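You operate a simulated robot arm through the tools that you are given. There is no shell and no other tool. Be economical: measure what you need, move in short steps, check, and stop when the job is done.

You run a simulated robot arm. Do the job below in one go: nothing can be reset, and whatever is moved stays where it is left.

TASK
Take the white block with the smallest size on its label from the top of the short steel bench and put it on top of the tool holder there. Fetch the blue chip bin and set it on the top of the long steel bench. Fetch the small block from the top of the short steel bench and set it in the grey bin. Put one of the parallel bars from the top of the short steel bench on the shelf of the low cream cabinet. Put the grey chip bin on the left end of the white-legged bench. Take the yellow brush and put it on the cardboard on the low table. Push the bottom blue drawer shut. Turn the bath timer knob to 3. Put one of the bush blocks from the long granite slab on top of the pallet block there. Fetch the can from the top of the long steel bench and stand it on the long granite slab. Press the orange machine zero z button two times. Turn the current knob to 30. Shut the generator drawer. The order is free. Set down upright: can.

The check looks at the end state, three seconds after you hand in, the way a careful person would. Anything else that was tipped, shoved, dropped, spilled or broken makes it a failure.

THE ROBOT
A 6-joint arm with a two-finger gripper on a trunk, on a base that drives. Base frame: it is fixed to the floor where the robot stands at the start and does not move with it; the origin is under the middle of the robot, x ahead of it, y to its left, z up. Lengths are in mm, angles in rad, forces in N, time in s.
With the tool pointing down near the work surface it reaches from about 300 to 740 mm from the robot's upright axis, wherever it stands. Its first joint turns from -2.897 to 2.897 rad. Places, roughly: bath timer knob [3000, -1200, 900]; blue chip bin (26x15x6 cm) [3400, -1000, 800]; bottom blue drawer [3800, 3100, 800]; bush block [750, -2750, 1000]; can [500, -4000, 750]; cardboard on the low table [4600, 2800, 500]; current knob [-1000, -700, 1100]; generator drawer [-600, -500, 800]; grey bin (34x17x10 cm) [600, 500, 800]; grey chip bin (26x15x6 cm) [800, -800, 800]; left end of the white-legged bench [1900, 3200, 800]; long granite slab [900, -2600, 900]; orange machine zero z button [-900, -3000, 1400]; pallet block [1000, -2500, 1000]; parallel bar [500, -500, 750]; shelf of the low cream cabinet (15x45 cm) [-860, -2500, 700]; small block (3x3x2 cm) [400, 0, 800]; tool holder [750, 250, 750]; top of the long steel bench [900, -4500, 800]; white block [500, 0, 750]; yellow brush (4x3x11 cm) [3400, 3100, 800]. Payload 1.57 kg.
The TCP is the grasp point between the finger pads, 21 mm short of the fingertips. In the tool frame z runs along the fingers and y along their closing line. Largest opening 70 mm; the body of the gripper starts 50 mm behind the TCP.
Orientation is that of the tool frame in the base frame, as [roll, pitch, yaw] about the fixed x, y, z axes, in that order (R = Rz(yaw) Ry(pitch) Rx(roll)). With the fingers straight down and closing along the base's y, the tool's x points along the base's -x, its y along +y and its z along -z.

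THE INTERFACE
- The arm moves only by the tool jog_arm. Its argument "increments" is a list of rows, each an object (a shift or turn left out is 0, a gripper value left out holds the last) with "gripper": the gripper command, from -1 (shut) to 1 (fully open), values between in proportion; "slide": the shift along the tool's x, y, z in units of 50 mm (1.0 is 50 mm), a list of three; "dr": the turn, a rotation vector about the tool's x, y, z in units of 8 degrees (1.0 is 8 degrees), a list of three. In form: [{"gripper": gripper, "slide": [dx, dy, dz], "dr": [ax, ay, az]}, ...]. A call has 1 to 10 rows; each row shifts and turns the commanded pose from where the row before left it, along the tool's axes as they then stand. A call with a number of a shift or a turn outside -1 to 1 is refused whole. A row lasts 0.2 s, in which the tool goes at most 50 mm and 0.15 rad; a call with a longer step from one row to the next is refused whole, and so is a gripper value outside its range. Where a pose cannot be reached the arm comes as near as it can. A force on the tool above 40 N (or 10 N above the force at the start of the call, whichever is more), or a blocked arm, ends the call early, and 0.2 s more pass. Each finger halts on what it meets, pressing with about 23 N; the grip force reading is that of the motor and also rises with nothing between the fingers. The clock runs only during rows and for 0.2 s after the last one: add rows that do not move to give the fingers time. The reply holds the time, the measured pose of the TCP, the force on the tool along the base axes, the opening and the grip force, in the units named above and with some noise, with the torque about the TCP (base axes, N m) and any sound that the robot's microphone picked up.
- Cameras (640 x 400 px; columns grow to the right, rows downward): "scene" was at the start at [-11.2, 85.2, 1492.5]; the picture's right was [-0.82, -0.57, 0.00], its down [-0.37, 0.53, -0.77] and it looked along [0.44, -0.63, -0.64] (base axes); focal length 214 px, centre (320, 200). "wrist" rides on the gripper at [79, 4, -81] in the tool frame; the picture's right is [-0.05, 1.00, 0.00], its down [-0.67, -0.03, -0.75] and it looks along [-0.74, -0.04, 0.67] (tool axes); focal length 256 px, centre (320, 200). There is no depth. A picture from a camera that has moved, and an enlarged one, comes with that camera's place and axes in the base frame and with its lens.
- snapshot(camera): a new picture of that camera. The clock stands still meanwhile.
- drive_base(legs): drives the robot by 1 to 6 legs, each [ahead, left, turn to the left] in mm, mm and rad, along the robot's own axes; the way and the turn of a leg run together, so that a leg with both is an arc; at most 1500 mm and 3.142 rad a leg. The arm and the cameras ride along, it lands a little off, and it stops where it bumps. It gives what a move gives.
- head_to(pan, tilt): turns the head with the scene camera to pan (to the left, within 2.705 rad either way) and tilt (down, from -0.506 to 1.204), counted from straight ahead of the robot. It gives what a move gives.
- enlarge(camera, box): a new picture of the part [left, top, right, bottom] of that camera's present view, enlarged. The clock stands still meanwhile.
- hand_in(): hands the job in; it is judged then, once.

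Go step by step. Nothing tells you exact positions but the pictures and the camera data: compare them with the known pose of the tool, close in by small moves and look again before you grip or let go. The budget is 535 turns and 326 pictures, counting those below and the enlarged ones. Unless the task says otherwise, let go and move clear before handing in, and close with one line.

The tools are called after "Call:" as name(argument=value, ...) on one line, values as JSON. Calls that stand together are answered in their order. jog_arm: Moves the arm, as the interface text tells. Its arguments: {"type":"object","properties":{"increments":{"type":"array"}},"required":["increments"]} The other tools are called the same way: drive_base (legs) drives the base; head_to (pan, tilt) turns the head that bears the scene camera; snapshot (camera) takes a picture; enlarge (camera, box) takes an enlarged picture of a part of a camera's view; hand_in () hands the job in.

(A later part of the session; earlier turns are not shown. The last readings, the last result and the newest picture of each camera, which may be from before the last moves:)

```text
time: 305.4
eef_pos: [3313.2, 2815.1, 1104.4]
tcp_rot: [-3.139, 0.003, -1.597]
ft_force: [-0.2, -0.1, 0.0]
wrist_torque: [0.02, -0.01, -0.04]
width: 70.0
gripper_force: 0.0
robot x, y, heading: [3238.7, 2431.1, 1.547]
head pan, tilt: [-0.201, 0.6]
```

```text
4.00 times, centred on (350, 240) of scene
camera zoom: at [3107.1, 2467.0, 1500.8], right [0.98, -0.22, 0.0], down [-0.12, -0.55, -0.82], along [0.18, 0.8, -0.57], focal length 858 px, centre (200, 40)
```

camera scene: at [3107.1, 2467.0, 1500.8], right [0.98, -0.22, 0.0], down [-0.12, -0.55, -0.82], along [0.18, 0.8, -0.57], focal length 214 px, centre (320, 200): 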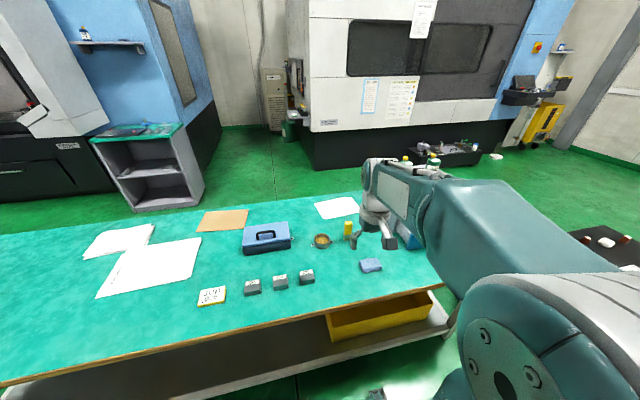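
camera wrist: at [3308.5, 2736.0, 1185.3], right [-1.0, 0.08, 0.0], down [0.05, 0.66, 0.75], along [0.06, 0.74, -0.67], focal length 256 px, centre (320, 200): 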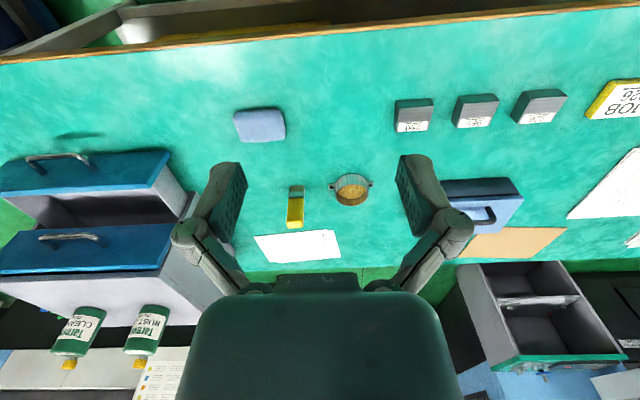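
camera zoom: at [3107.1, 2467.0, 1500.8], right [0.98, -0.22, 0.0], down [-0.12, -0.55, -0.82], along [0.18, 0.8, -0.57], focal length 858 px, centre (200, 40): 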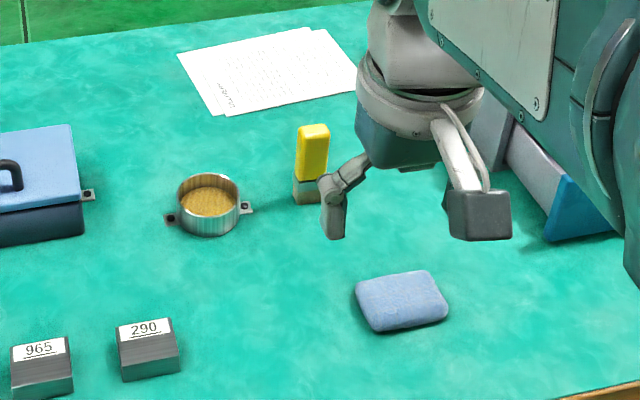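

Call:
drive_base(legs=[[0, 0, 0.024], [20, -530, 0]])

Call:
snapshot(camera="wrist")

Call:
head_to(pan=-0.1, tilt=0.6)

Call:
snapshot(camera="scene")

```text
time: 308.9
eef_pos: [3831.2, 2839.1, 1104.1]
tcp_rot: [-3.137, 0.001, -1.569]
ft_force: [-0.8, 0.7, -0.7]
wrist_torque: [-0.01, -0.01, 0.01]
width: 69.9
gripper_force: 0.1
robot x, y, heading: [3771.3, 2451.7, 1.579]
head pan, tilt: [-0.201, 0.6]
```

```text
144 pictures are left
camera wrist: at [3827.7, 2759.2, 1185.4], right [-1.0, 0.05, 0.0], down [0.03, 0.67, 0.75], along [0.04, 0.74, -0.67], focal length 256 px, centre (320, 200)
```

wrist: 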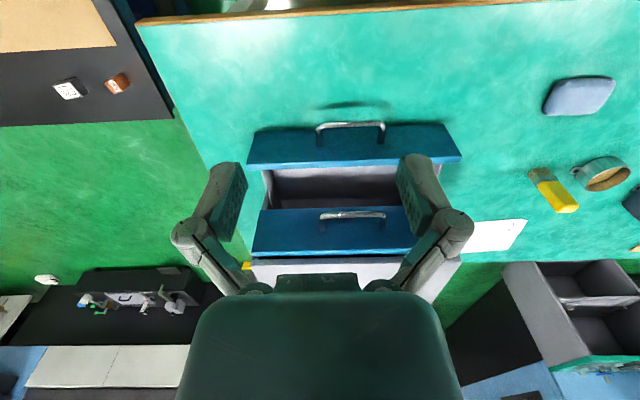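

```text
time: 309.5
eef_pos: [3831.1, 2838.7, 1104.5]
tcp_rot: [-3.141, 0.002, -1.568]
ft_force: [-0.5, -0.8, 0.1]
wrist_torque: [-0.03, 0.04, -0.03]
width: 69.7
gripper_force: 0.1
robot x, y, heading: [3773.9, 2457.9, 1.578]
head pan, tilt: [-0.099, 0.6]
```

```text
143 pictures are left
camera scene: at [3625.8, 2486.1, 1500.8], right [1.0, -0.1, 0.0], down [-0.05, -0.56, -0.82], along [0.08, 0.82, -0.57], focal length 214 px, centre (320, 200)
```

scene: 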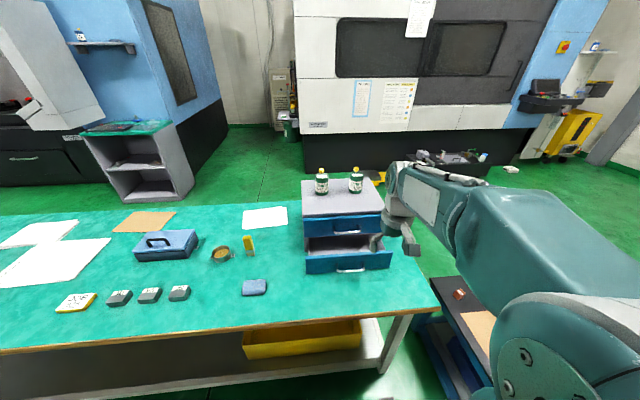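

Call:
jog_arm(increments=[{"slide": [0, -0.6, 0.6], "gripper": -1}, {"slide": [0, -0.6, 0.6]}, {"slide": [0, 0, 0.9]}, {"slide": [0, 0, 0.9]}, {"slide": [0, 0, 0.9]}, {"slide": [0, 0, 0.6]}, {}])

Call:
jog_arm(increments=[{"dr": [0, -1, 0]}, {"dr": [0, -1, 0]}, {"dr": [0, -1, 0]}, {"dr": [0, -1, 0]}, {"dr": [0, -0.6, 0]}, {}])

Call:
snapshot(camera="wrist")

Call:
snapshot(camera="scene")

```text
time: 311.1
eef_pos: [3894.4, 2837.5, 877.5]
tcp_rot: [-3.139, 0.001, -1.568]
ft_force: [-0.3, 0.5, -0.2]
wrist_torque: [0.0, 0.0, 0.01]
width: 0.2
gripper_force: 22.9
robot x, y, heading: [3773.5, 2455.7, 1.57]
head pan, tilt: [-0.099, 0.6]
```

```text
time: 312.5
eef_pos: [3888.7, 2838.3, 876.4]
tcp_rot: [3.108, 0.54, -1.573]
ft_force: [-0.2, 0.3, 0.2]
wrist_torque: [-0.01, -0.03, -0.03]
width: 0.0
gripper_force: 22.7
out of reach, approached as far as the arm can: row 4
robot x, y, heading: [3775.1, 2455.6, 1.576]
head pan, tilt: [-0.099, 0.6]
```

```text
142 pictures are left
camera wrist: at [3887.8, 2729.0, 906.0], right [-1.0, 0.03, 0.06], down [0.06, 0.19, 0.98], along [0.02, 0.98, -0.19], focal length 256 px, centre (320, 200)
```

wrist: 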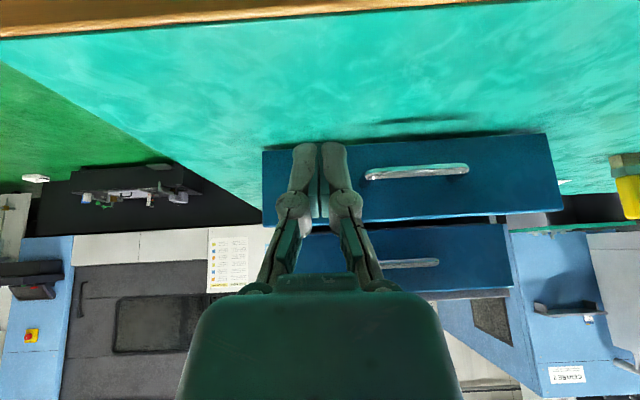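

```text
141 pictures are left
camera scene: at [3627.9, 2486.2, 1500.9], right [1.0, -0.1, 0.0], down [-0.05, -0.56, -0.82], along [0.08, 0.82, -0.57], focal length 214 px, centre (320, 200)
```

scene: 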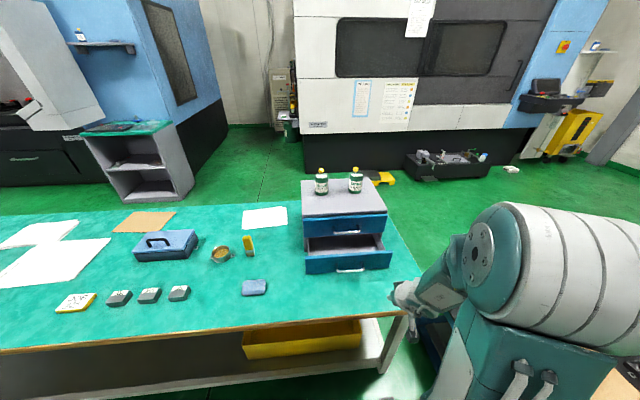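

Call:
drive_base(legs=[[48, 0, 0]])

Call:
jog_arm(increments=[{"slide": [-0.43, 0, 0.26]}, {"slide": [-0.43, 0, 0.26]}, {"slide": [-0.43, 0, 0.26]}, {"slide": [-0.26, 0, 0.155]}, {"slide": [-0.26, 0, 0.155]}, {"slide": [-0.26, 0, 0.155]}, {"slide": [-0.26, 0, 0.155]}, {"slide": [-0.26, 0, 0.155]}, {"slide": [-0.26, 0, 0.155]}])

Call:
snapshot(camera="scene")

Call:
snapshot(camera="wrist")

```text
time: 313.4
eef_pos: [3888.1, 2886.9, 876.6]
tcp_rot: [3.109, 0.54, -1.575]
ft_force: [0.4, -0.6, -0.9]
wrist_torque: [-0.01, 0.01, 0.02]
width: 0.3
gripper_force: 23.3
robot x, y, heading: [3776.2, 2505.5, 1.576]
head pan, tilt: [-0.099, 0.6]
```

```text
time: 315.4
eef_pos: [3885.4, 3055.7, 879.6]
tcp_rot: [3.108, 0.54, -1.574]
ft_force: [-1.2, -1.0, -0.2]
wrist_torque: [-0.01, -0.01, -0.02]
width: 0.0
gripper_force: 23.1
robot x, y, heading: [3773.0, 2506.1, 1.572]
head pan, tilt: [-0.099, 0.6]
```

```text
140 pictures are left
camera scene: at [3627.8, 2536.1, 1500.9], right [1.0, -0.1, 0.0], down [-0.05, -0.56, -0.82], along [0.08, 0.82, -0.57], focal length 214 px, centre (320, 200)
```

scene: 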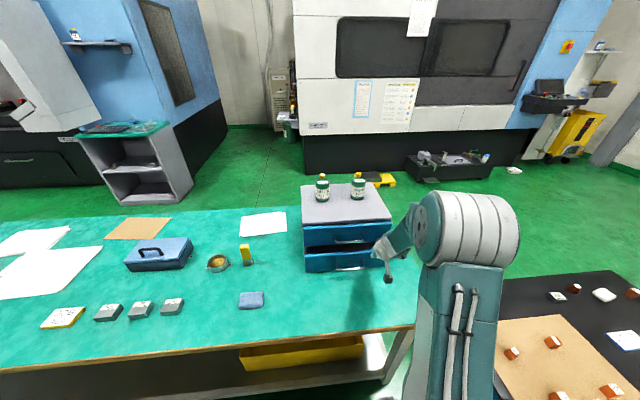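

```text
139 pictures are left
camera wrist: at [3885.3, 2945.8, 908.0], right [-1.0, 0.03, 0.06], down [0.06, 0.19, 0.98], along [0.02, 0.98, -0.19], focal length 256 px, centre (320, 200)
```

wrist: 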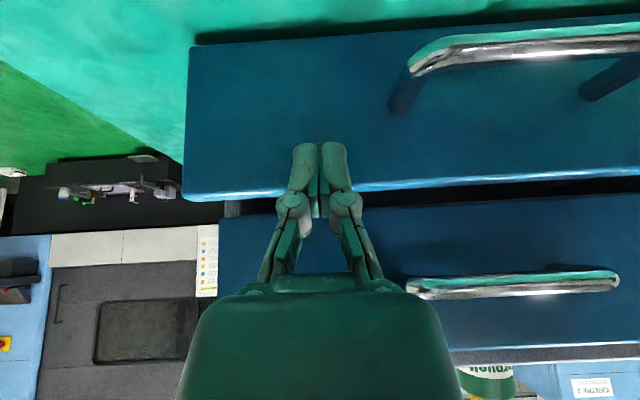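

Call:
jog_arm(increments=[{"slide": [0.2, 0, -0.12]}, {"slide": [0, -0.36, 0]}, {"slide": [-0.26, 0, 0.155]}, {"slide": [-0.26, 0, 0.155]}, {"slide": [-0.2, 0, 0.12]}, {"slide": [-0.2, 0, 0.12]}, {"slide": [-0.2, 0, 0.12]}])

Call:
snapshot(camera="wrist")

Call:
enlarge(camera="scene", box=[290, 170, 430, 290])

```text
time: 317.1
eef_pos: [3905.3, 3102.3, 874.2]
tcp_rot: [3.105, 0.53, -1.576]
ft_force: [-0.2, -14.1, 6.5]
wrist_torque: [-0.14, 0.0, -0.03]
width: 0.0
gripper_force: 28.5
robot x, y, heading: [3772.0, 2502.4, 1.57]
head pan, tilt: [-0.099, 0.6]
stopped in row 7: the force on the tool passed its limit at 41 N (the readings are from after the stop); the commanded pose is now the measured one
```

```text
138 pictures are left
camera wrist: at [3903.9, 2992.9, 905.0], right [-1.0, 0.03, 0.06], down [0.06, 0.2, 0.98], along [0.02, 0.98, -0.2], focal length 256 px, centre (320, 200)
```

wrist: 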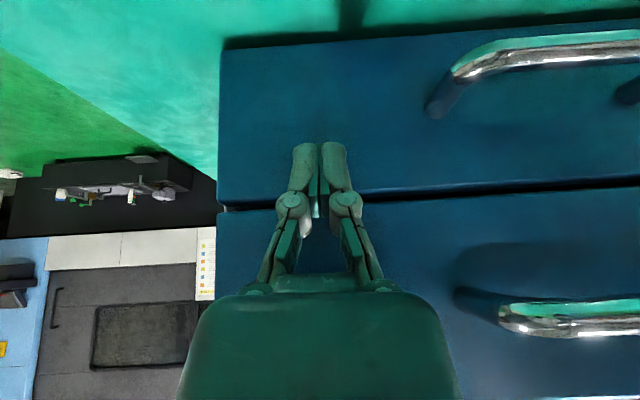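

```text
3.33 times, centred on (360, 230) of scene
camera zoom: at [3627.7, 2534.7, 1500.9], right [1.0, -0.1, 0.0], down [-0.05, -0.56, -0.82], along [0.08, 0.82, -0.57], focal length 715 px, centre (187, 100)
```

zoom: 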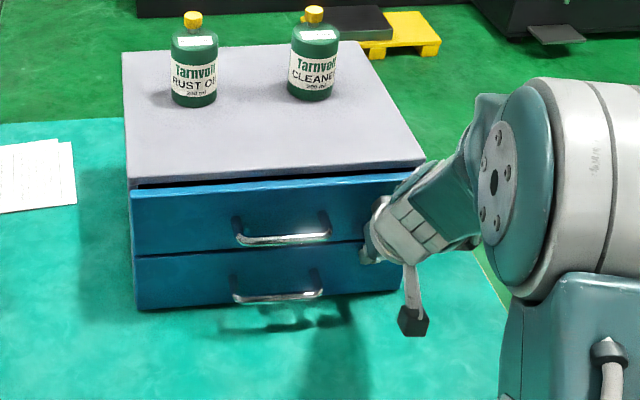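

Call:
jog_arm(increments=[{"slide": [0.43, 0, -0.26]}, {"slide": [0.8, 0, -0.5]}, {"slide": [0.8, 0, -0.5]}, {"slide": [0.5, 0, -0.8]}, {"slide": [0.2, 0, -0.9], "dr": [0, 1, 0]}, {"slide": [0.0, 0, -0.9], "dr": [0, 1, 0]}, {"slide": [0, 0, -0.9], "dr": [0, 1, 0]}, {"slide": [0, 0, -0.9], "dr": [0, 0.8, 0]}])

Call:
drive_base(legs=[[0, 400, 0]])

Call:
snapshot(camera="wrist")

Call:
snapshot(camera="scene")

```text
time: 318.9
eef_pos: [3912.8, 2872.9, 1064.0]
tcp_rot: [3.114, 0.002, -1.558]
ft_force: [0.2, 0.2, -1.2]
wrist_torque: [0.02, -0.03, -0.01]
width: 0.0
gripper_force: 28.9
robot x, y, heading: [3772.0, 2500.7, 1.573]
head pan, tilt: [-0.099, 0.6]
```

```text
time: 321.4
eef_pos: [3517.9, 2872.4, 1064.1]
tcp_rot: [3.108, 0.005, -1.558]
ft_force: [-0.2, -0.1, 0.7]
wrist_torque: [-0.04, 0.04, -0.03]
width: 0.2
gripper_force: 28.6
robot x, y, heading: [3374.4, 2501.5, 1.573]
head pan, tilt: [-0.099, 0.6]
```

```text
136 pictures are left
camera wrist: at [3519.8, 2793.4, 1144.3], right [-1.0, 0.04, 0.03], down [0.05, 0.66, 0.75], along [0.01, 0.75, -0.67], focal length 256 px, centre (320, 200)
```

wrist: 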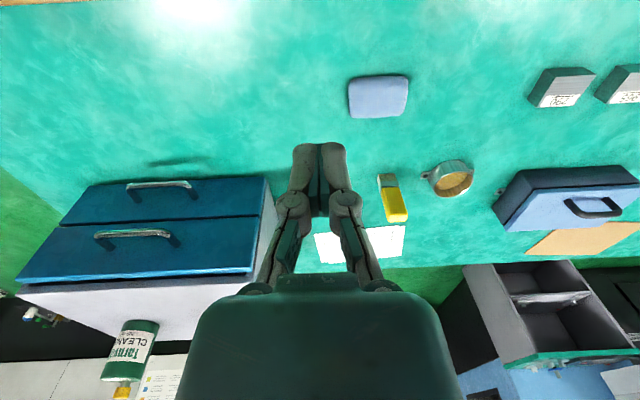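

```text
135 pictures are left
camera scene: at [3235.4, 2535.0, 1501.5], right [1.0, -0.1, 0.0], down [-0.06, -0.56, -0.82], along [0.08, 0.82, -0.57], focal length 214 px, centre (320, 200)
```

scene: 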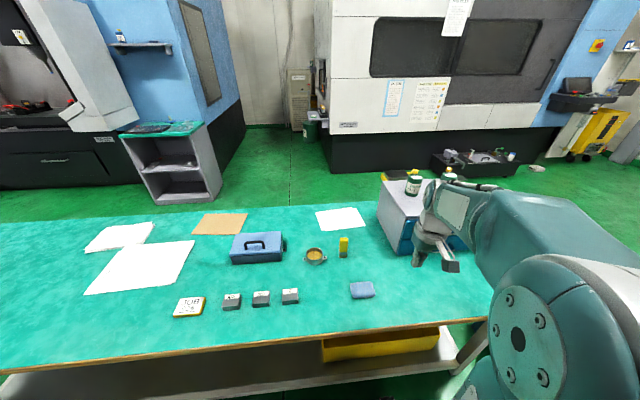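

Call:
jog_arm(increments=[{"dr": [0.24, 0, 0.1], "gripper": 1}, {"slide": [-0.7, 0.5, 0]}, {"slide": [-0.8, 0.5, 0]}, {"slide": [-0.8, 0.5, 0]}, {"slide": [-0.8, 0.5, 0]}, {"slide": [-0.8, 0.5, 0.3]}, {"slide": [-0.8, 0.04, 0.5]}, {"slide": [-0.6, 0, 0.7]}, {"slide": [0, 0, 0.6]}, {}])

Call:
snapshot(camera="wrist")

Call:
enlarge(camera="scene", box=[290, 190, 420, 290])

```text
time: 323.6
eef_pos: [3385.6, 3138.7, 960.8]
tcp_rot: [-3.139, 0.002, -1.571]
ft_force: [0.1, -0.5, -0.1]
wrist_torque: [-0.02, 0.0, 0.03]
width: 69.9
gripper_force: 0.0
robot x, y, heading: [3374.0, 2503.4, 1.568]
head pan, tilt: [-0.099, 0.6]
```

```text
134 pictures are left
camera wrist: at [3383.0, 3060.3, 1041.5], right [-1.0, 0.05, 0.0], down [0.03, 0.66, 0.75], along [0.04, 0.75, -0.66], focal length 256 px, centre (320, 200)
```

wrist: 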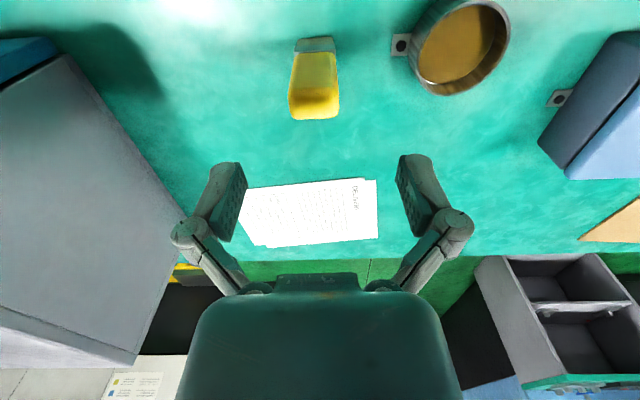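

```text
4.00 times, centred on (355, 240) of scene
camera zoom: at [3228.8, 2536.5, 1500.8], right [1.0, -0.1, 0.0], down [-0.06, -0.56, -0.82], along [0.08, 0.82, -0.57], focal length 858 px, centre (180, 40)
```

zoom: 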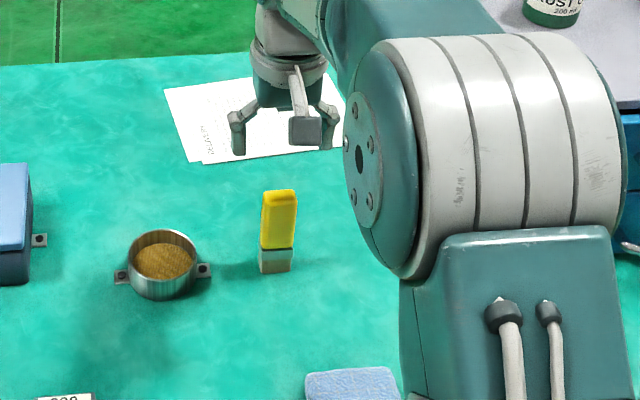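

Call:
jog_arm(increments=[{"slide": [-0.18, -0.12, 0.7]}, {"slide": [0, 0, 0.7]}, {}])

Call:
snapshot(camera="wrist")

```text
time: 324.4
eef_pos: [3391.8, 3148.7, 889.4]
tcp_rot: [-3.14, 0.004, -1.573]
ft_force: [-0.2, 1.2, -0.3]
wrist_torque: [0.02, 0.01, -0.01]
width: 70.0
gripper_force: 0.0
robot x, y, heading: [3373.4, 2506.3, 1.569]
head pan, tilt: [-0.099, 0.6]
```

```text
132 pictures are left
camera wrist: at [3387.9, 3070.2, 971.1], right [-1.0, 0.05, 0.0], down [0.03, 0.66, 0.75], along [0.04, 0.75, -0.66], focal length 256 px, centre (320, 200)
```

wrist: 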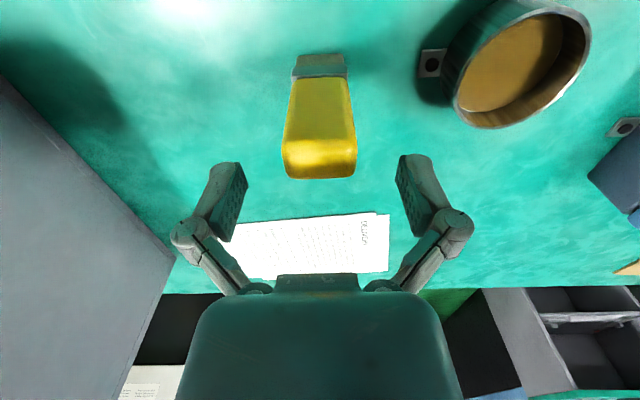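

Call:
jog_arm(increments=[{"slide": [0.06, 0, 0.4]}, {"slide": [0, 0, 0.3]}, {"gripper": -1}, {"gripper": -1}, {"gripper": -1}, {}])

Call:
jog_arm(increments=[{"slide": [0, 0, -0.4]}, {"slide": [0, 0, -0.8]}, {"slide": [0, 0, -0.9]}, {}])

Call:
snapshot(camera="wrist")

```text
time: 325.8
eef_pos: [3393.4, 3145.6, 857.4]
tcp_rot: [-3.138, 0.005, -1.573]
ft_force: [-0.7, 0.2, 14.5]
wrist_torque: [0.05, 0.01, 0.0]
width: 32.7
gripper_force: 23.0
robot x, y, heading: [3371.3, 2500.4, 1.569]
head pan, tilt: [-0.099, 0.6]
```

```text
time: 326.8
eef_pos: [3399.2, 3147.9, 957.4]
tcp_rot: [-3.137, 0.003, -1.572]
ft_force: [0.6, -0.6, -1.0]
wrist_torque: [0.01, 0.03, -0.01]
width: 33.2
gripper_force: 23.2
robot x, y, heading: [3376.5, 2504.8, 1.57]
head pan, tilt: [-0.099, 0.6]
```

```text
131 pictures are left
camera wrist: at [3395.0, 3069.2, 1039.1], right [-1.0, 0.05, 0.0], down [0.03, 0.66, 0.75], along [0.04, 0.75, -0.66], focal length 256 px, centre (320, 200)
```

wrist: 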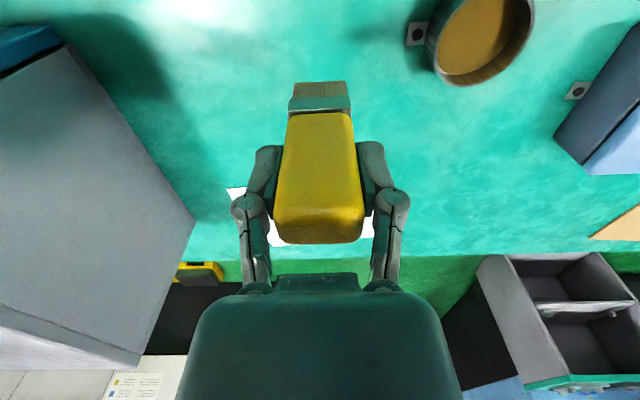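

Call:
jog_arm(increments=[{"slide": [0.4, 0, -0.8]}, {"slide": [0.6, 0, -0.7]}, {"slide": [0.9, 0, 0]}, {"slide": [0.9, 0, 0]}, {"slide": [0.9, 0, 0]}, {"slide": [0.9, 0, 0]}, {"slide": [0.9, 0, 0]}])

Call:
drive_base(legs=[[-330, 0, 0]])

Call:
head_to(pan=-1.2, tilt=0.5)

Call:
snapshot(camera="scene")

```text
time: 328.4
eef_pos: [3392.8, 2867.1, 1033.0]
tcp_rot: [-3.138, 0.003, -1.573]
ft_force: [-0.7, 0.5, -1.2]
wrist_torque: [0.0, -0.02, 0.01]
width: 33.1
gripper_force: 23.1
robot x, y, heading: [3376.6, 2499.6, 1.571]
head pan, tilt: [-0.099, 0.6]
```

```text
time: 330.6
eef_pos: [3393.4, 2546.6, 1032.6]
tcp_rot: [-3.137, 0.003, -1.57]
ft_force: [-0.4, 0.6, -1.2]
wrist_torque: [0.02, 0.04, 0.03]
width: 33.4
gripper_force: 22.7
robot x, y, heading: [3377.7, 2185.2, 1.576]
head pan, tilt: [-0.099, 0.6]
```

```text
time: 331.9
eef_pos: [3392.8, 2546.8, 1032.3]
tcp_rot: [-3.137, 0.004, -1.57]
ft_force: [1.0, -0.1, -1.8]
wrist_torque: [0.02, -0.01, 0.0]
width: 33.1
gripper_force: 23.5
robot x, y, heading: [3373.9, 2181.4, 1.575]
head pan, tilt: [-1.201, 0.499]
```

```text
130 pictures are left
camera scene: at [3305.6, 2158.4, 1510.0], right [0.37, -0.93, 0.0], down [-0.45, -0.18, -0.88], along [0.82, 0.32, -0.48], focal length 214 px, centre (320, 200)
```

scene: 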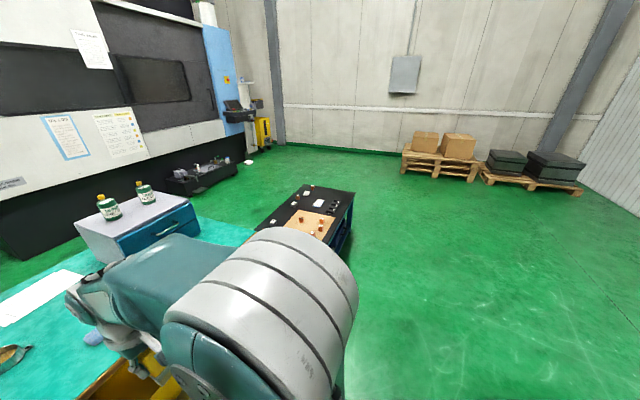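

Call:
drive_base(legs=[[-20, -1220, 0]])

Call:
head_to(pan=0.0, tilt=0.85)

Call:
snapshot(camera="scene")

Call:
snapshot(camera="wrist")

```text
time: 337.9
eef_pos: [4590.8, 2516.1, 1033.4]
tcp_rot: [-3.137, 0.001, -1.593]
ft_force: [0.0, -0.3, -0.5]
wrist_torque: [-0.01, -0.01, 0.0]
width: 33.3
gripper_force: 23.5
robot x, y, heading: [4563.0, 2152.9, 1.555]
head pan, tilt: [-1.201, 0.499]
```

```text
time: 339.3
eef_pos: [4589.6, 2515.3, 1032.8]
tcp_rot: [-3.138, 0.004, -1.593]
ft_force: [0.1, -0.1, 0.0]
wrist_torque: [0.01, 0.0, 0.07]
width: 33.0
gripper_force: 23.2
robot x, y, heading: [4564.4, 2154.8, 1.553]
head pan, tilt: [0.0, 0.85]
```

```text
129 pictures are left
camera scene: at [4410.0, 2176.8, 1480.0], right [1.0, -0.02, 0.0], down [-0.01, -0.75, -0.66], along [0.01, 0.66, -0.75], focal length 214 px, centre (320, 200)
```

scene: 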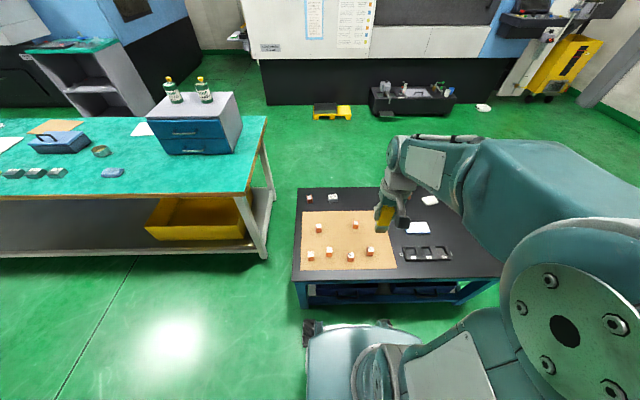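

```text
128 pictures are left
camera wrist: at [4585.5, 2437.1, 1113.7], right [-1.0, 0.08, 0.0], down [0.05, 0.66, 0.75], along [0.06, 0.75, -0.66], focal length 256 px, centre (320, 200)
```

wrist: 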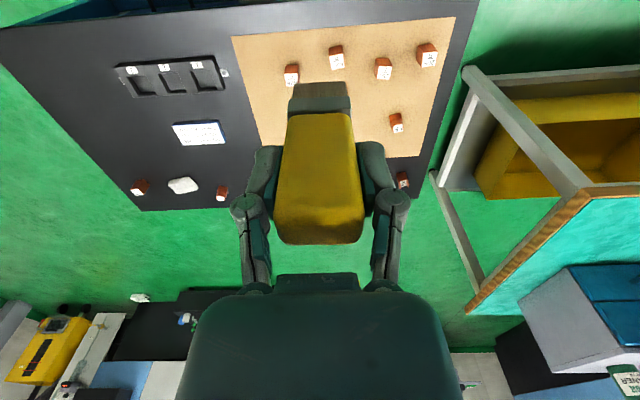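

Call:
jog_arm(increments=[{"slide": [-0.6, 0.15, 0.3]}, {"slide": [-0.6, 0.15, 0.6]}, {"slide": [-0.6, 0.15, 0.7]}, {"slide": [-0.6, 0.15, 0.7]}, {"slide": [-0.5, 0.15, 0.7]}, {"slide": [-0.5, 0.15, 0.7]}, {"slide": [-0.5, 0.15, 0.7]}, {"slide": [-0.5, 0.15, 0.7]}, {"slide": [-0.5, 0.1, 0.7]}, {}])

Call:
snapshot(camera="wrist")

Call:
snapshot(camera="scene")

```text
time: 341.5
eef_pos: [4530.4, 2768.1, 742.9]
tcp_rot: [-3.137, 0.002, -1.594]
ft_force: [0.3, -0.5, -0.2]
wrist_torque: [-0.03, -0.01, -0.03]
width: 33.2
gripper_force: 22.8
robot x, y, heading: [4566.1, 2154.7, 1.552]
head pan, tilt: [0.0, 0.85]
```

```text
127 pictures are left
camera wrist: at [4524.2, 2688.7, 822.8], right [-1.0, 0.08, 0.0], down [0.05, 0.66, 0.75], along [0.06, 0.75, -0.66], focal length 256 px, centre (320, 200)
```

wrist: 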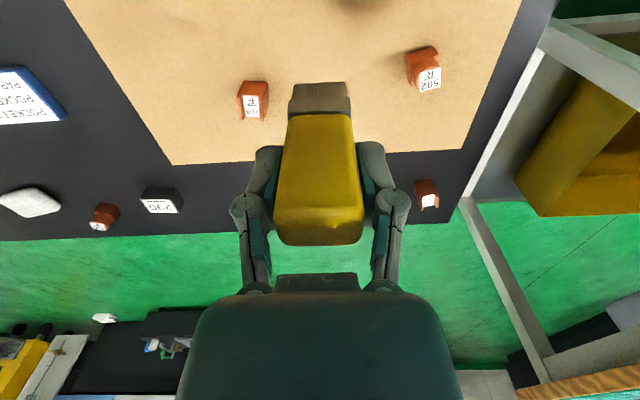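

```text
126 pictures are left
camera scene: at [4409.7, 2178.5, 1479.9], right [1.0, -0.02, 0.0], down [-0.01, -0.75, -0.66], along [0.01, 0.66, -0.75], focal length 214 px, centre (320, 200)
```

scene: 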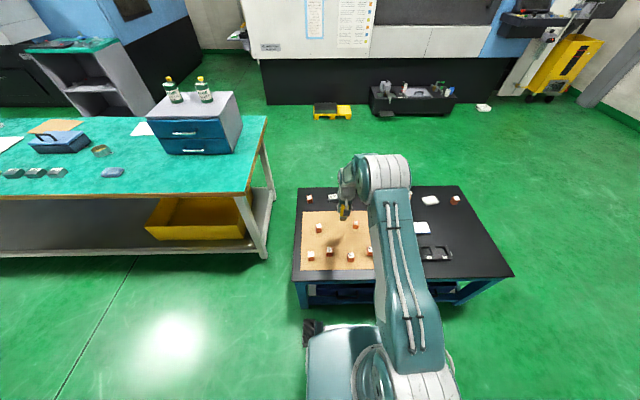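

Call:
jog_arm(increments=[{"slide": [0, 0.15, 0.8]}, {"slide": [0, 0, 0.8]}, {"slide": [0, 0, 0.7]}, {"slide": [0, 0, 0.2]}, {}])

Call:
snapshot(camera="wrist")

Call:
enlarge(camera="scene", box=[290, 180, 420, 280])

```text
time: 342.7
eef_pos: [4527.2, 2764.4, 616.3]
tcp_rot: [-3.138, 0.004, -1.593]
ft_force: [-0.3, -0.2, -0.8]
wrist_torque: [0.0, 0.0, 0.01]
width: 33.2
gripper_force: 23.6
robot x, y, heading: [4566.0, 2154.4, 1.553]
head pan, tilt: [0.0, 0.85]
```

```text
125 pictures are left
camera wrist: at [4521.4, 2686.8, 697.0], right [-1.0, 0.08, 0.0], down [0.05, 0.66, 0.75], along [0.06, 0.75, -0.66], focal length 256 px, centre (320, 200)
```

wrist: 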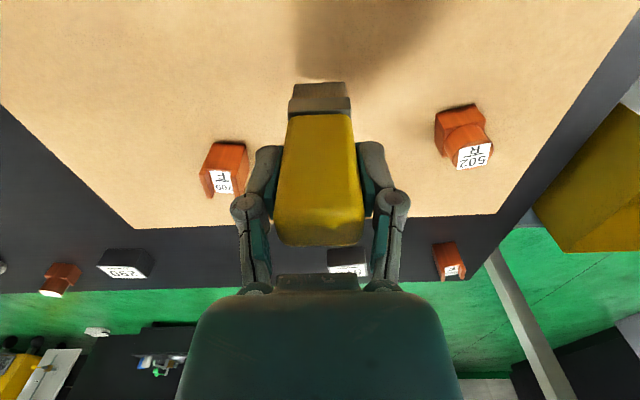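

```text
4.00 times, centred on (355, 230) of scene
camera zoom: at [4409.7, 2178.5, 1479.9], right [1.0, -0.02, 0.0], down [-0.01, -0.75, -0.66], along [0.01, 0.66, -0.75], focal length 858 px, centre (180, 80)
```

zoom: 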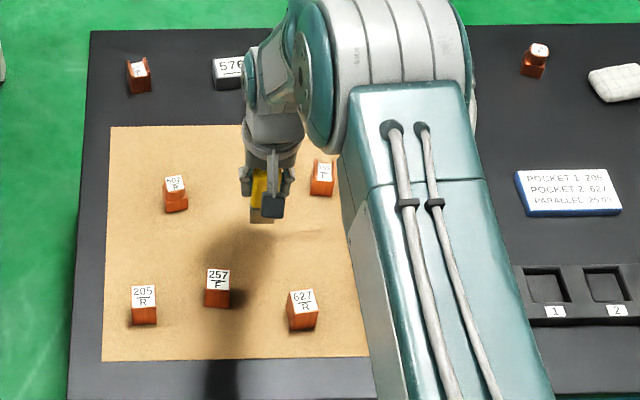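

Good clearance. Descend in small steps to contact.

Call:
jog_arm(increments=[{"slide": [0, 0, 0.2]}, {"slide": [0, 0, 0.1]}, {}])

Call:
jog_arm(increments=[{"slide": [0, 0, 0.08]}, {"slide": [0, 0, 0.06]}, {}])

Call:
jog_arm(increments=[{"slide": [0, 0, 0.06]}, {"slide": [0, 0, 0.06]}, {}])

Call:
snapshot(camera="wrist")

```text
time: 343.5
eef_pos: [4524.5, 2764.5, 601.5]
tcp_rot: [-3.138, 0.004, -1.592]
ft_force: [1.5, 0.7, 0.5]
wrist_torque: [0.02, 0.0, -0.02]
width: 33.2
gripper_force: 23.0
robot x, y, heading: [4565.8, 2152.3, 1.553]
head pan, tilt: [0.0, 0.85]
```

```text
time: 344.3
eef_pos: [4525.7, 2766.1, 597.0]
tcp_rot: [-3.137, 0.004, -1.594]
ft_force: [0.4, 0.3, 0.3]
wrist_torque: [-0.01, 0.03, 0.01]
width: 33.3
gripper_force: 23.1
robot x, y, heading: [4564.8, 2153.8, 1.555]
head pan, tilt: [0.0, 0.85]
```

```text
time: 345.1
eef_pos: [4524.9, 2766.5, 590.9]
tcp_rot: [-3.138, 0.003, -1.593]
ft_force: [-0.7, 0.0, -1.3]
wrist_torque: [0.01, -0.01, 0.01]
width: 33.1
gripper_force: 22.9
robot x, y, heading: [4565.4, 2153.8, 1.55]
head pan, tilt: [0.0, 0.85]
```

```text
123 pictures are left
camera wrist: at [4520.4, 2686.0, 671.0], right [-1.0, 0.08, 0.0], down [0.05, 0.66, 0.75], along [0.06, 0.75, -0.66], focal length 256 px, centre (320, 200)
```

wrist: 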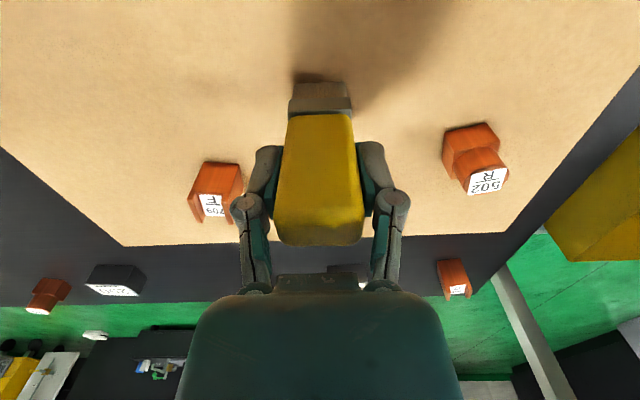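

Call:
jog_arm(increments=[{"slide": [0, 0, 0.06]}, {"slide": [0, 0, 0.06]}, {}])

Call:
jog_arm(increments=[{"slide": [0, 0, 0.06]}, {"slide": [0, 0, 0.06]}, {}])

Call:
jog_arm(increments=[{"slide": [0, 0, 0.06]}, {"slide": [0, 0, 0.06]}, {}])

Call:
snapshot(camera="wrist")

```text
time: 345.9
eef_pos: [4525.5, 2763.8, 584.0]
tcp_rot: [-3.139, 0.003, -1.592]
ft_force: [-0.8, -0.3, -1.5]
wrist_torque: [0.0, 0.05, -0.01]
width: 33.2
gripper_force: 23.2
robot x, y, heading: [4566.0, 2153.3, 1.553]
head pan, tilt: [0.0, 0.85]
```

```text
time: 346.7
eef_pos: [4524.3, 2764.1, 577.8]
tcp_rot: [-3.14, 0.006, -1.594]
ft_force: [0.5, -3.1, 14.9]
wrist_torque: [-0.31, -0.04, 0.02]
width: 33.2
gripper_force: 23.0
robot x, y, heading: [4561.5, 2155.8, 1.552]
head pan, tilt: [0.0, 0.85]
```

```text
time: 347.5
eef_pos: [4525.6, 2765.0, 571.1]
tcp_rot: [-3.137, 0.005, -1.594]
ft_force: [1.0, 3.3, 16.3]
wrist_torque: [0.18, -0.02, 0.03]
width: 33.5
gripper_force: 23.0
robot x, y, heading: [4571.6, 2156.4, 1.548]
head pan, tilt: [0.0, 0.85]
```

```text
122 pictures are left
camera wrist: at [4520.0, 2685.7, 652.9], right [-1.0, 0.08, 0.0], down [0.05, 0.66, 0.75], along [0.06, 0.75, -0.66], focal length 256 px, centre (320, 200)
```

wrist: 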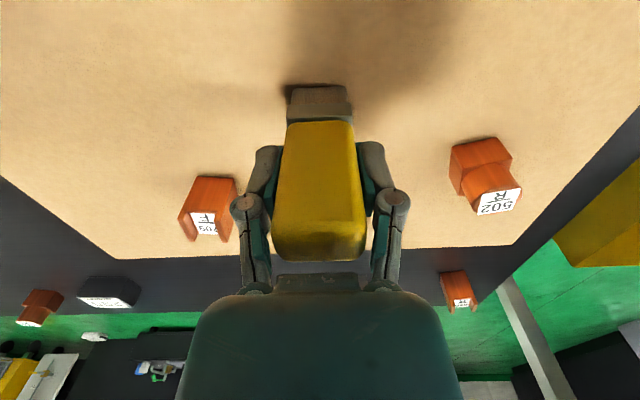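

Call:
jog_arm(increments=[{"gripper": 0.1}, {"gripper": 0.3}, {"gripper": 0.5}, {}, {"slide": [0, 0, -0.5]}, {"slide": [0, 0, -0.9]}, {"slide": [0, 0, -0.9]}, {"slide": [0, 0, -0.9]}, {}])

Call:
snapshot(camera="wrist")

Call:
enlarge(camera="scene", box=[290, 180, 420, 280])

```text
time: 349.5
eef_pos: [4526.1, 2760.0, 730.7]
tcp_rot: [-3.139, 0.003, -1.594]
ft_force: [-0.5, 0.5, 0.1]
wrist_torque: [0.03, 0.0, -0.02]
width: 52.5
gripper_force: 0.1
robot x, y, heading: [4567.5, 2154.1, 1.549]
head pan, tilt: [0.0, 0.85]
```

```text
121 pictures are left
camera wrist: at [4519.8, 2680.9, 811.3], right [-1.0, 0.08, 0.0], down [0.05, 0.66, 0.75], along [0.06, 0.74, -0.67], focal length 256 px, centre (320, 200)
```

wrist: 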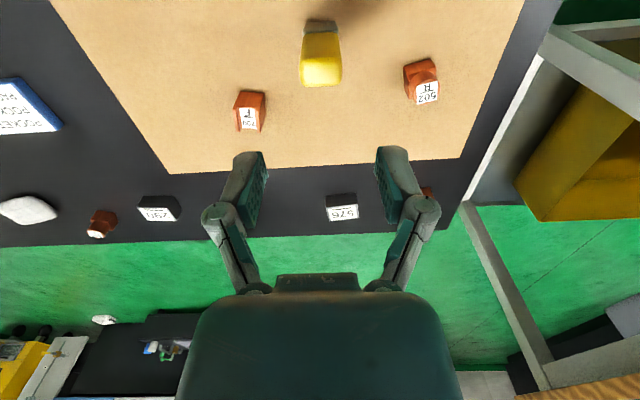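

```text
4.00 times, centred on (355, 230) of scene
camera zoom: at [4409.8, 2178.2, 1479.9], right [1.0, -0.02, 0.0], down [-0.01, -0.75, -0.66], along [0.01, 0.66, -0.75], focal length 858 px, centre (180, 80)
```

zoom: 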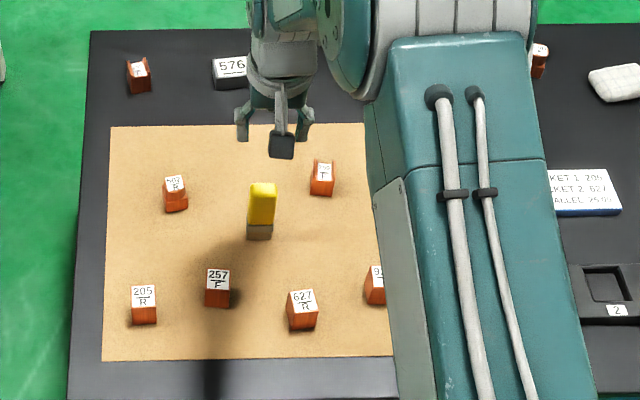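

Call:
jog_arm(increments=[{"slide": [0, 0, -0.9]}, {"slide": [0.2, 0, -0.9]}, {"slide": [0.4, 0, -0.9]}, {"slide": [0.6, 0, -0.8]}, {"slide": [0.6, 0, -0.8]}, {"slide": [0.7, 0, -0.7]}, {"slide": [0.9, 0, 0]}, {"slide": [0.9, 0, 0]}])

Call:
drive_base(legs=[[-200, 0, 0], [0, 0, -3.12]])

Call:
head_to(pan=0.0, tilt=0.25)

Call:
snapshot(camera="scene")

Call:
head_to(pan=-0.8, tilt=0.25)

Call:
snapshot(camera="scene")

```text
time: 351.3
eef_pos: [4518.1, 2551.0, 980.3]
tcp_rot: [-3.138, 0.005, -1.593]
ft_force: [0.4, 0.6, -0.2]
wrist_torque: [0.0, 0.02, -0.02]
width: 52.5
gripper_force: 0.0
robot x, y, heading: [4564.8, 2150.8, 1.552]
head pan, tilt: [0.0, 0.85]
```

```text
time: 360.4
eef_pos: [4580.6, 1553.7, 979.6]
tcp_rot: [-3.137, 0.005, 1.478]
ft_force: [-0.8, 0.3, 0.3]
wrist_torque: [-0.04, -0.01, 0.03]
width: 52.4
gripper_force: 0.1
robot x, y, heading: [4560.9, 1955.1, -1.657]
head pan, tilt: [0.0, 0.85]
```

```text
time: 361.4
eef_pos: [4580.5, 1553.7, 980.0]
tcp_rot: [-3.137, 0.004, 1.478]
ft_force: [0.1, -0.2, -0.1]
wrist_torque: [-0.04, -0.02, 0.01]
width: 52.6
gripper_force: 0.1
robot x, y, heading: [4561.6, 1952.3, -1.657]
head pan, tilt: [0.0, 0.25]
```

```text
119 pictures are left
camera scene: at [4711.5, 1906.9, 1532.9], right [-1.0, 0.09, 0.0], down [0.02, 0.25, -0.97], along [-0.09, -0.96, -0.25], focal length 214 px, centre (320, 200)
```

scene: 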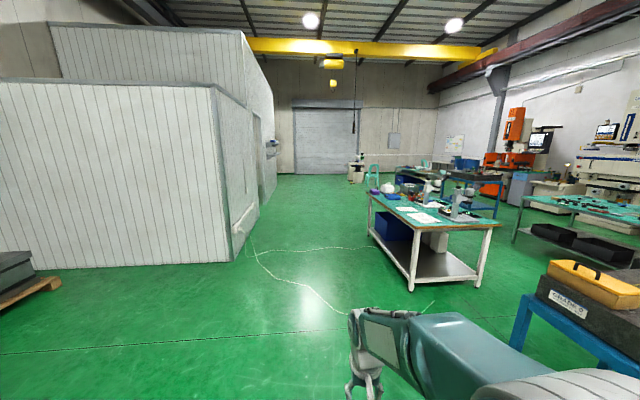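

```text
time: 362.6
eef_pos: [4581.0, 1553.9, 979.5]
tcp_rot: [-3.137, 0.003, 1.478]
ft_force: [0.8, -0.4, -0.1]
wrist_torque: [-0.03, -0.03, 0.0]
width: 52.5
gripper_force: 0.0
robot x, y, heading: [4556.4, 1954.1, -1.66]
head pan, tilt: [-0.799, 0.25]
```

```text
118 pictures are left
camera scene: at [4647.4, 1941.0, 1533.1], right [-0.63, 0.78, 0.0], down [0.19, 0.16, -0.97], along [-0.75, -0.61, -0.25], focal length 214 px, centre (320, 200)
```

scene: 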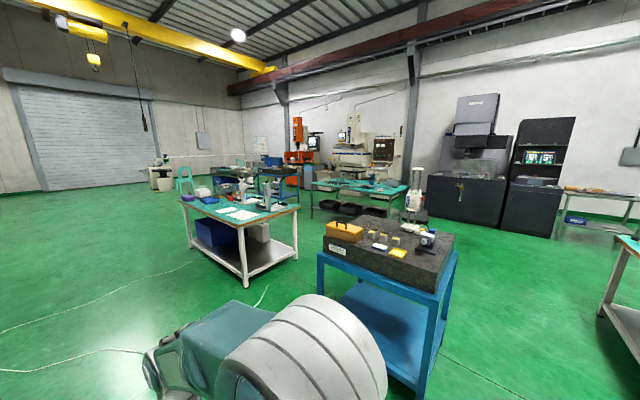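

Call:
drive_base(legs=[[0, 0, 0.089], [1450, -150, 0], [1450, -150, 0]])

Call:
head_to(pan=-1.3, tilt=0.5)

Call:
snapshot(camera="scene")

```text
time: 377.2
eef_pos: [4143.4, -1340.2, 979.8]
tcp_rot: [-3.139, 0.002, 1.481]
ft_force: [0.1, -0.4, -0.6]
wrist_torque: [-0.01, -0.01, 0.0]
width: 52.7
gripper_force: 0.0
robot x, y, heading: [4123.1, -938.5, -1.658]
head pan, tilt: [-0.799, 0.25]
```

```text
time: 378.1
eef_pos: [4143.1, -1340.9, 980.1]
tcp_rot: [-3.137, 0.005, 1.483]
ft_force: [-0.2, 0.4, -0.6]
wrist_torque: [0.02, -0.03, 0.02]
width: 52.6
gripper_force: 0.1
robot x, y, heading: [4121.1, -940.5, -1.655]
head pan, tilt: [-1.3, 0.499]
```

```text
117 pictures are left
camera scene: at [4191.4, -911.1, 1510.1], right [-0.18, 0.98, 0.0], down [0.47, 0.09, -0.88], along [-0.86, -0.16, -0.48], focal length 214 px, centre (320, 200)
```

scene: 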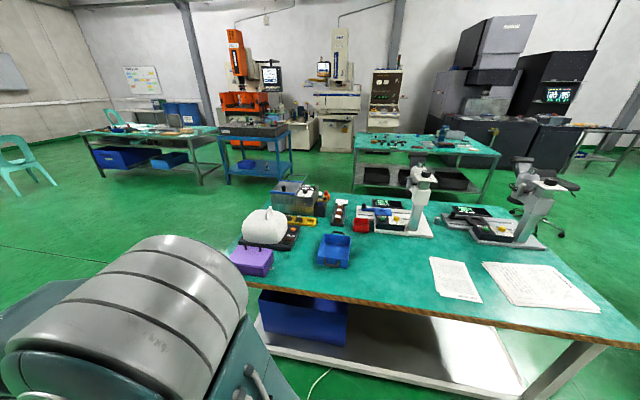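

Call:
enlarge(camera="scene", box=[220, 160, 420, 290])

```text
3.08 times, centred on (320, 225) of scene
camera zoom: at [4191.4, -911.1, 1510.1], right [-0.18, 0.98, 0.0], down [0.47, 0.09, -0.88], along [-0.86, -0.16, -0.48], focal length 660 px, centre (320, 123)
```

zoom: 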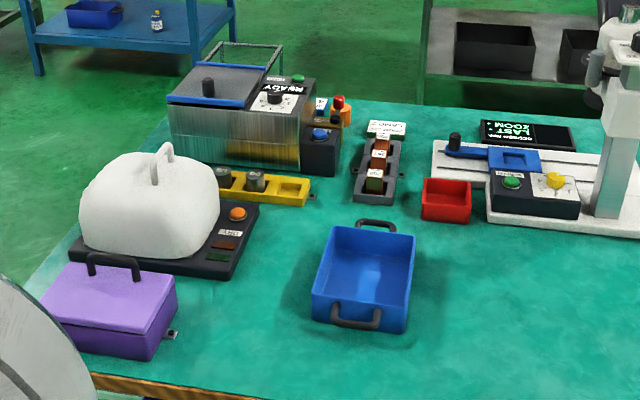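

Call:
drive_base(legs=[[0, 0, -1.487], [190, 0, 0]])

Call:
head_to(pan=0.0, tilt=0.75)

Call:
snapshot(camera="scene")

Call:
snapshot(camera="wrist")

```text
time: 383.3
eef_pos: [3537.3, -1001.1, 980.5]
tcp_rot: [-3.139, 0.003, 0.007]
ft_force: [-0.7, 0.2, -0.6]
wrist_torque: [-0.02, 0.01, 0.01]
width: 52.5
gripper_force: 0.1
robot x, y, heading: [3932.4, -942.5, -3.128]
head pan, tilt: [-1.3, 0.499]
```

```text
time: 384.7
eef_pos: [3536.6, -1002.5, 980.4]
tcp_rot: [-3.138, 0.002, 0.008]
ft_force: [0.4, 0.2, 0.4]
wrist_torque: [-0.03, -0.01, 0.01]
width: 52.4
gripper_force: 0.1
robot x, y, heading: [3933.4, -946.1, -3.133]
head pan, tilt: [0.0, 0.75]
```

```text
115 pictures are left
camera scene: at [3910.1, -1096.6, 1487.9], right [-0.01, 1.0, 0.0], down [0.68, 0.01, -0.73], along [-0.73, -0.01, -0.68], focal length 214 px, centre (320, 200)
```

scene: 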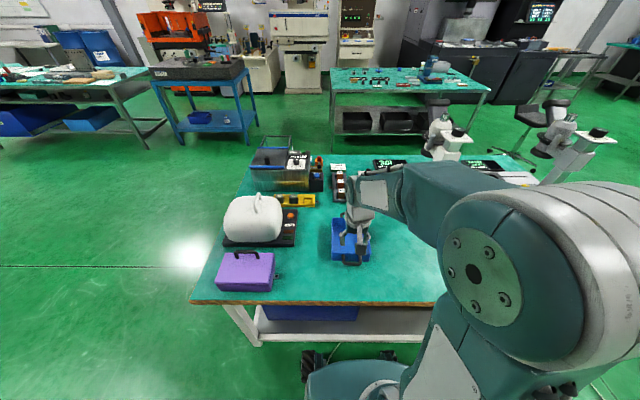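

```text
114 pictures are left
camera wrist: at [3617.5, -1005.4, 1060.6], right [-0.05, -1.0, 0.0], down [-0.66, 0.03, 0.75], along [-0.75, 0.04, -0.66], focal length 256 px, centre (320, 200)
```

wrist: 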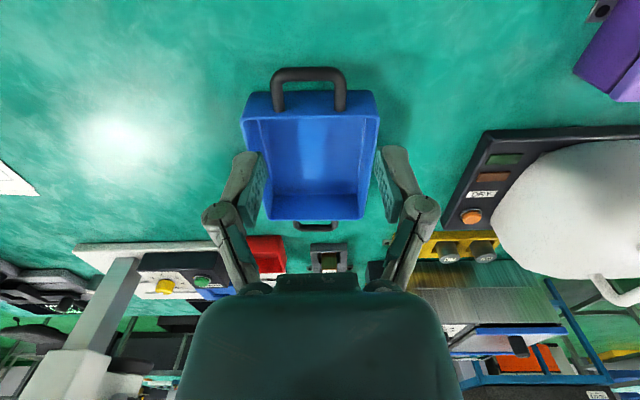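

Call:
jog_arm(increments=[{"slide": [-0.64, -0.38, 0.4], "gripper": 0.15}, {"slide": [-0.64, -0.38, 0.4]}, {"slide": [-0.64, -0.38, 0.4]}, {"slide": [-0.64, -0.38, 0.4]}, {}])

Call:
snapshot(camera="wrist")

```text
time: 385.9
eef_pos: [3405.7, -929.4, 903.0]
tcp_rot: [-3.137, 0.004, 0.007]
ft_force: [-0.5, 0.6, -0.1]
wrist_torque: [0.0, 0.01, 0.02]
width: 40.3
gripper_force: 0.0
robot x, y, heading: [3934.1, -943.7, -3.136]
head pan, tilt: [0.0, 0.75]
```

```text
113 pictures are left
camera wrist: at [3488.6, -931.8, 984.7], right [-0.05, -1.0, 0.0], down [-0.66, 0.03, 0.75], along [-0.75, 0.04, -0.66], focal length 256 px, centre (320, 200)
```

wrist: 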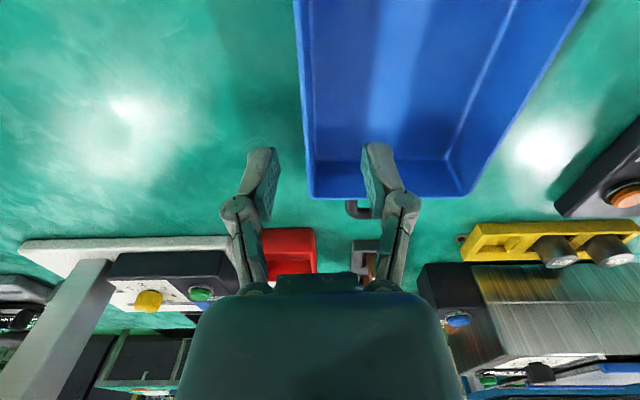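

Call:
jog_arm(increments=[{"slide": [0.12, -0.18, 0.6]}, {"slide": [0, 0, 0.4]}, {}])

Call:
snapshot(camera="wrist")

```text
time: 386.7
eef_pos: [3414.6, -917.8, 852.1]
tcp_rot: [-3.138, 0.004, 0.007]
ft_force: [0.2, -0.4, 0.1]
wrist_torque: [0.0, 0.02, -0.01]
width: 40.2
gripper_force: 0.1
robot x, y, heading: [3934.8, -942.4, -3.128]
head pan, tilt: [0.0, 0.75]
```

```text
112 pictures are left
camera wrist: at [3495.2, -921.0, 932.6], right [-0.05, -1.0, 0.0], down [-0.66, 0.03, 0.75], along [-0.75, 0.04, -0.66], focal length 256 px, centre (320, 200)
```

wrist: 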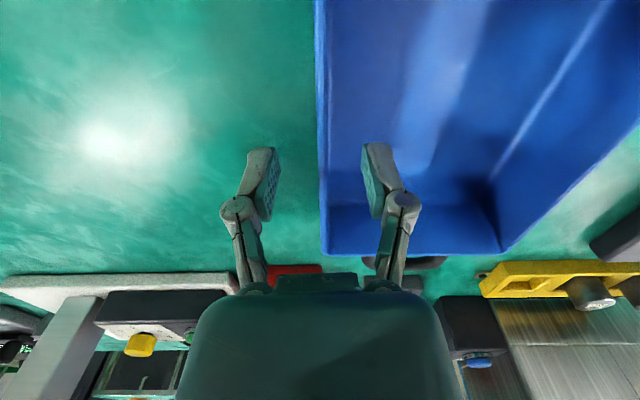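

Call:
jog_arm(increments=[{"slide": [0, 0.03, 0.36]}, {}, {"gripper": -1}, {"gripper": -1}, {"gripper": -1}, {}])

Call:
jog_arm(increments=[{"slide": [0, 0, -0.3]}, {"slide": [0, 0, -0.5]}, {"slide": [0, 0, -0.6]}, {}])

Call:
snapshot(camera="wrist")

```text
time: 388.1
eef_pos: [3414.1, -919.6, 833.5]
tcp_rot: [-3.139, 0.004, 0.008]
ft_force: [0.3, -0.6, 6.6]
wrist_torque: [-0.02, -0.09, -0.25]
width: 6.0
gripper_force: 23.0
robot x, y, heading: [3933.8, -938.6, -3.136]
head pan, tilt: [0.0, 0.75]
```

```text
time: 389.1
eef_pos: [3413.0, -918.7, 903.2]
tcp_rot: [-3.138, 0.004, 0.008]
ft_force: [0.3, 0.2, -1.1]
wrist_torque: [0.16, -0.03, -0.01]
width: 6.1
gripper_force: 23.0
robot x, y, heading: [3936.3, -943.8, -3.131]
head pan, tilt: [0.0, 0.75]
```

```text
111 pictures are left
camera wrist: at [3494.5, -921.6, 985.4], right [-0.05, -1.0, 0.0], down [-0.66, 0.03, 0.75], along [-0.75, 0.04, -0.66], focal length 256 px, centre (320, 200)
```

wrist: 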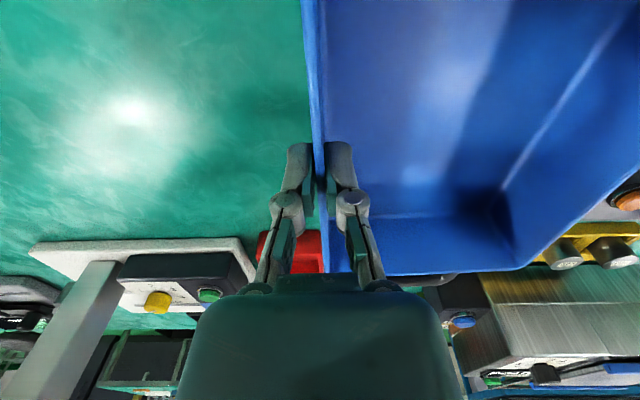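

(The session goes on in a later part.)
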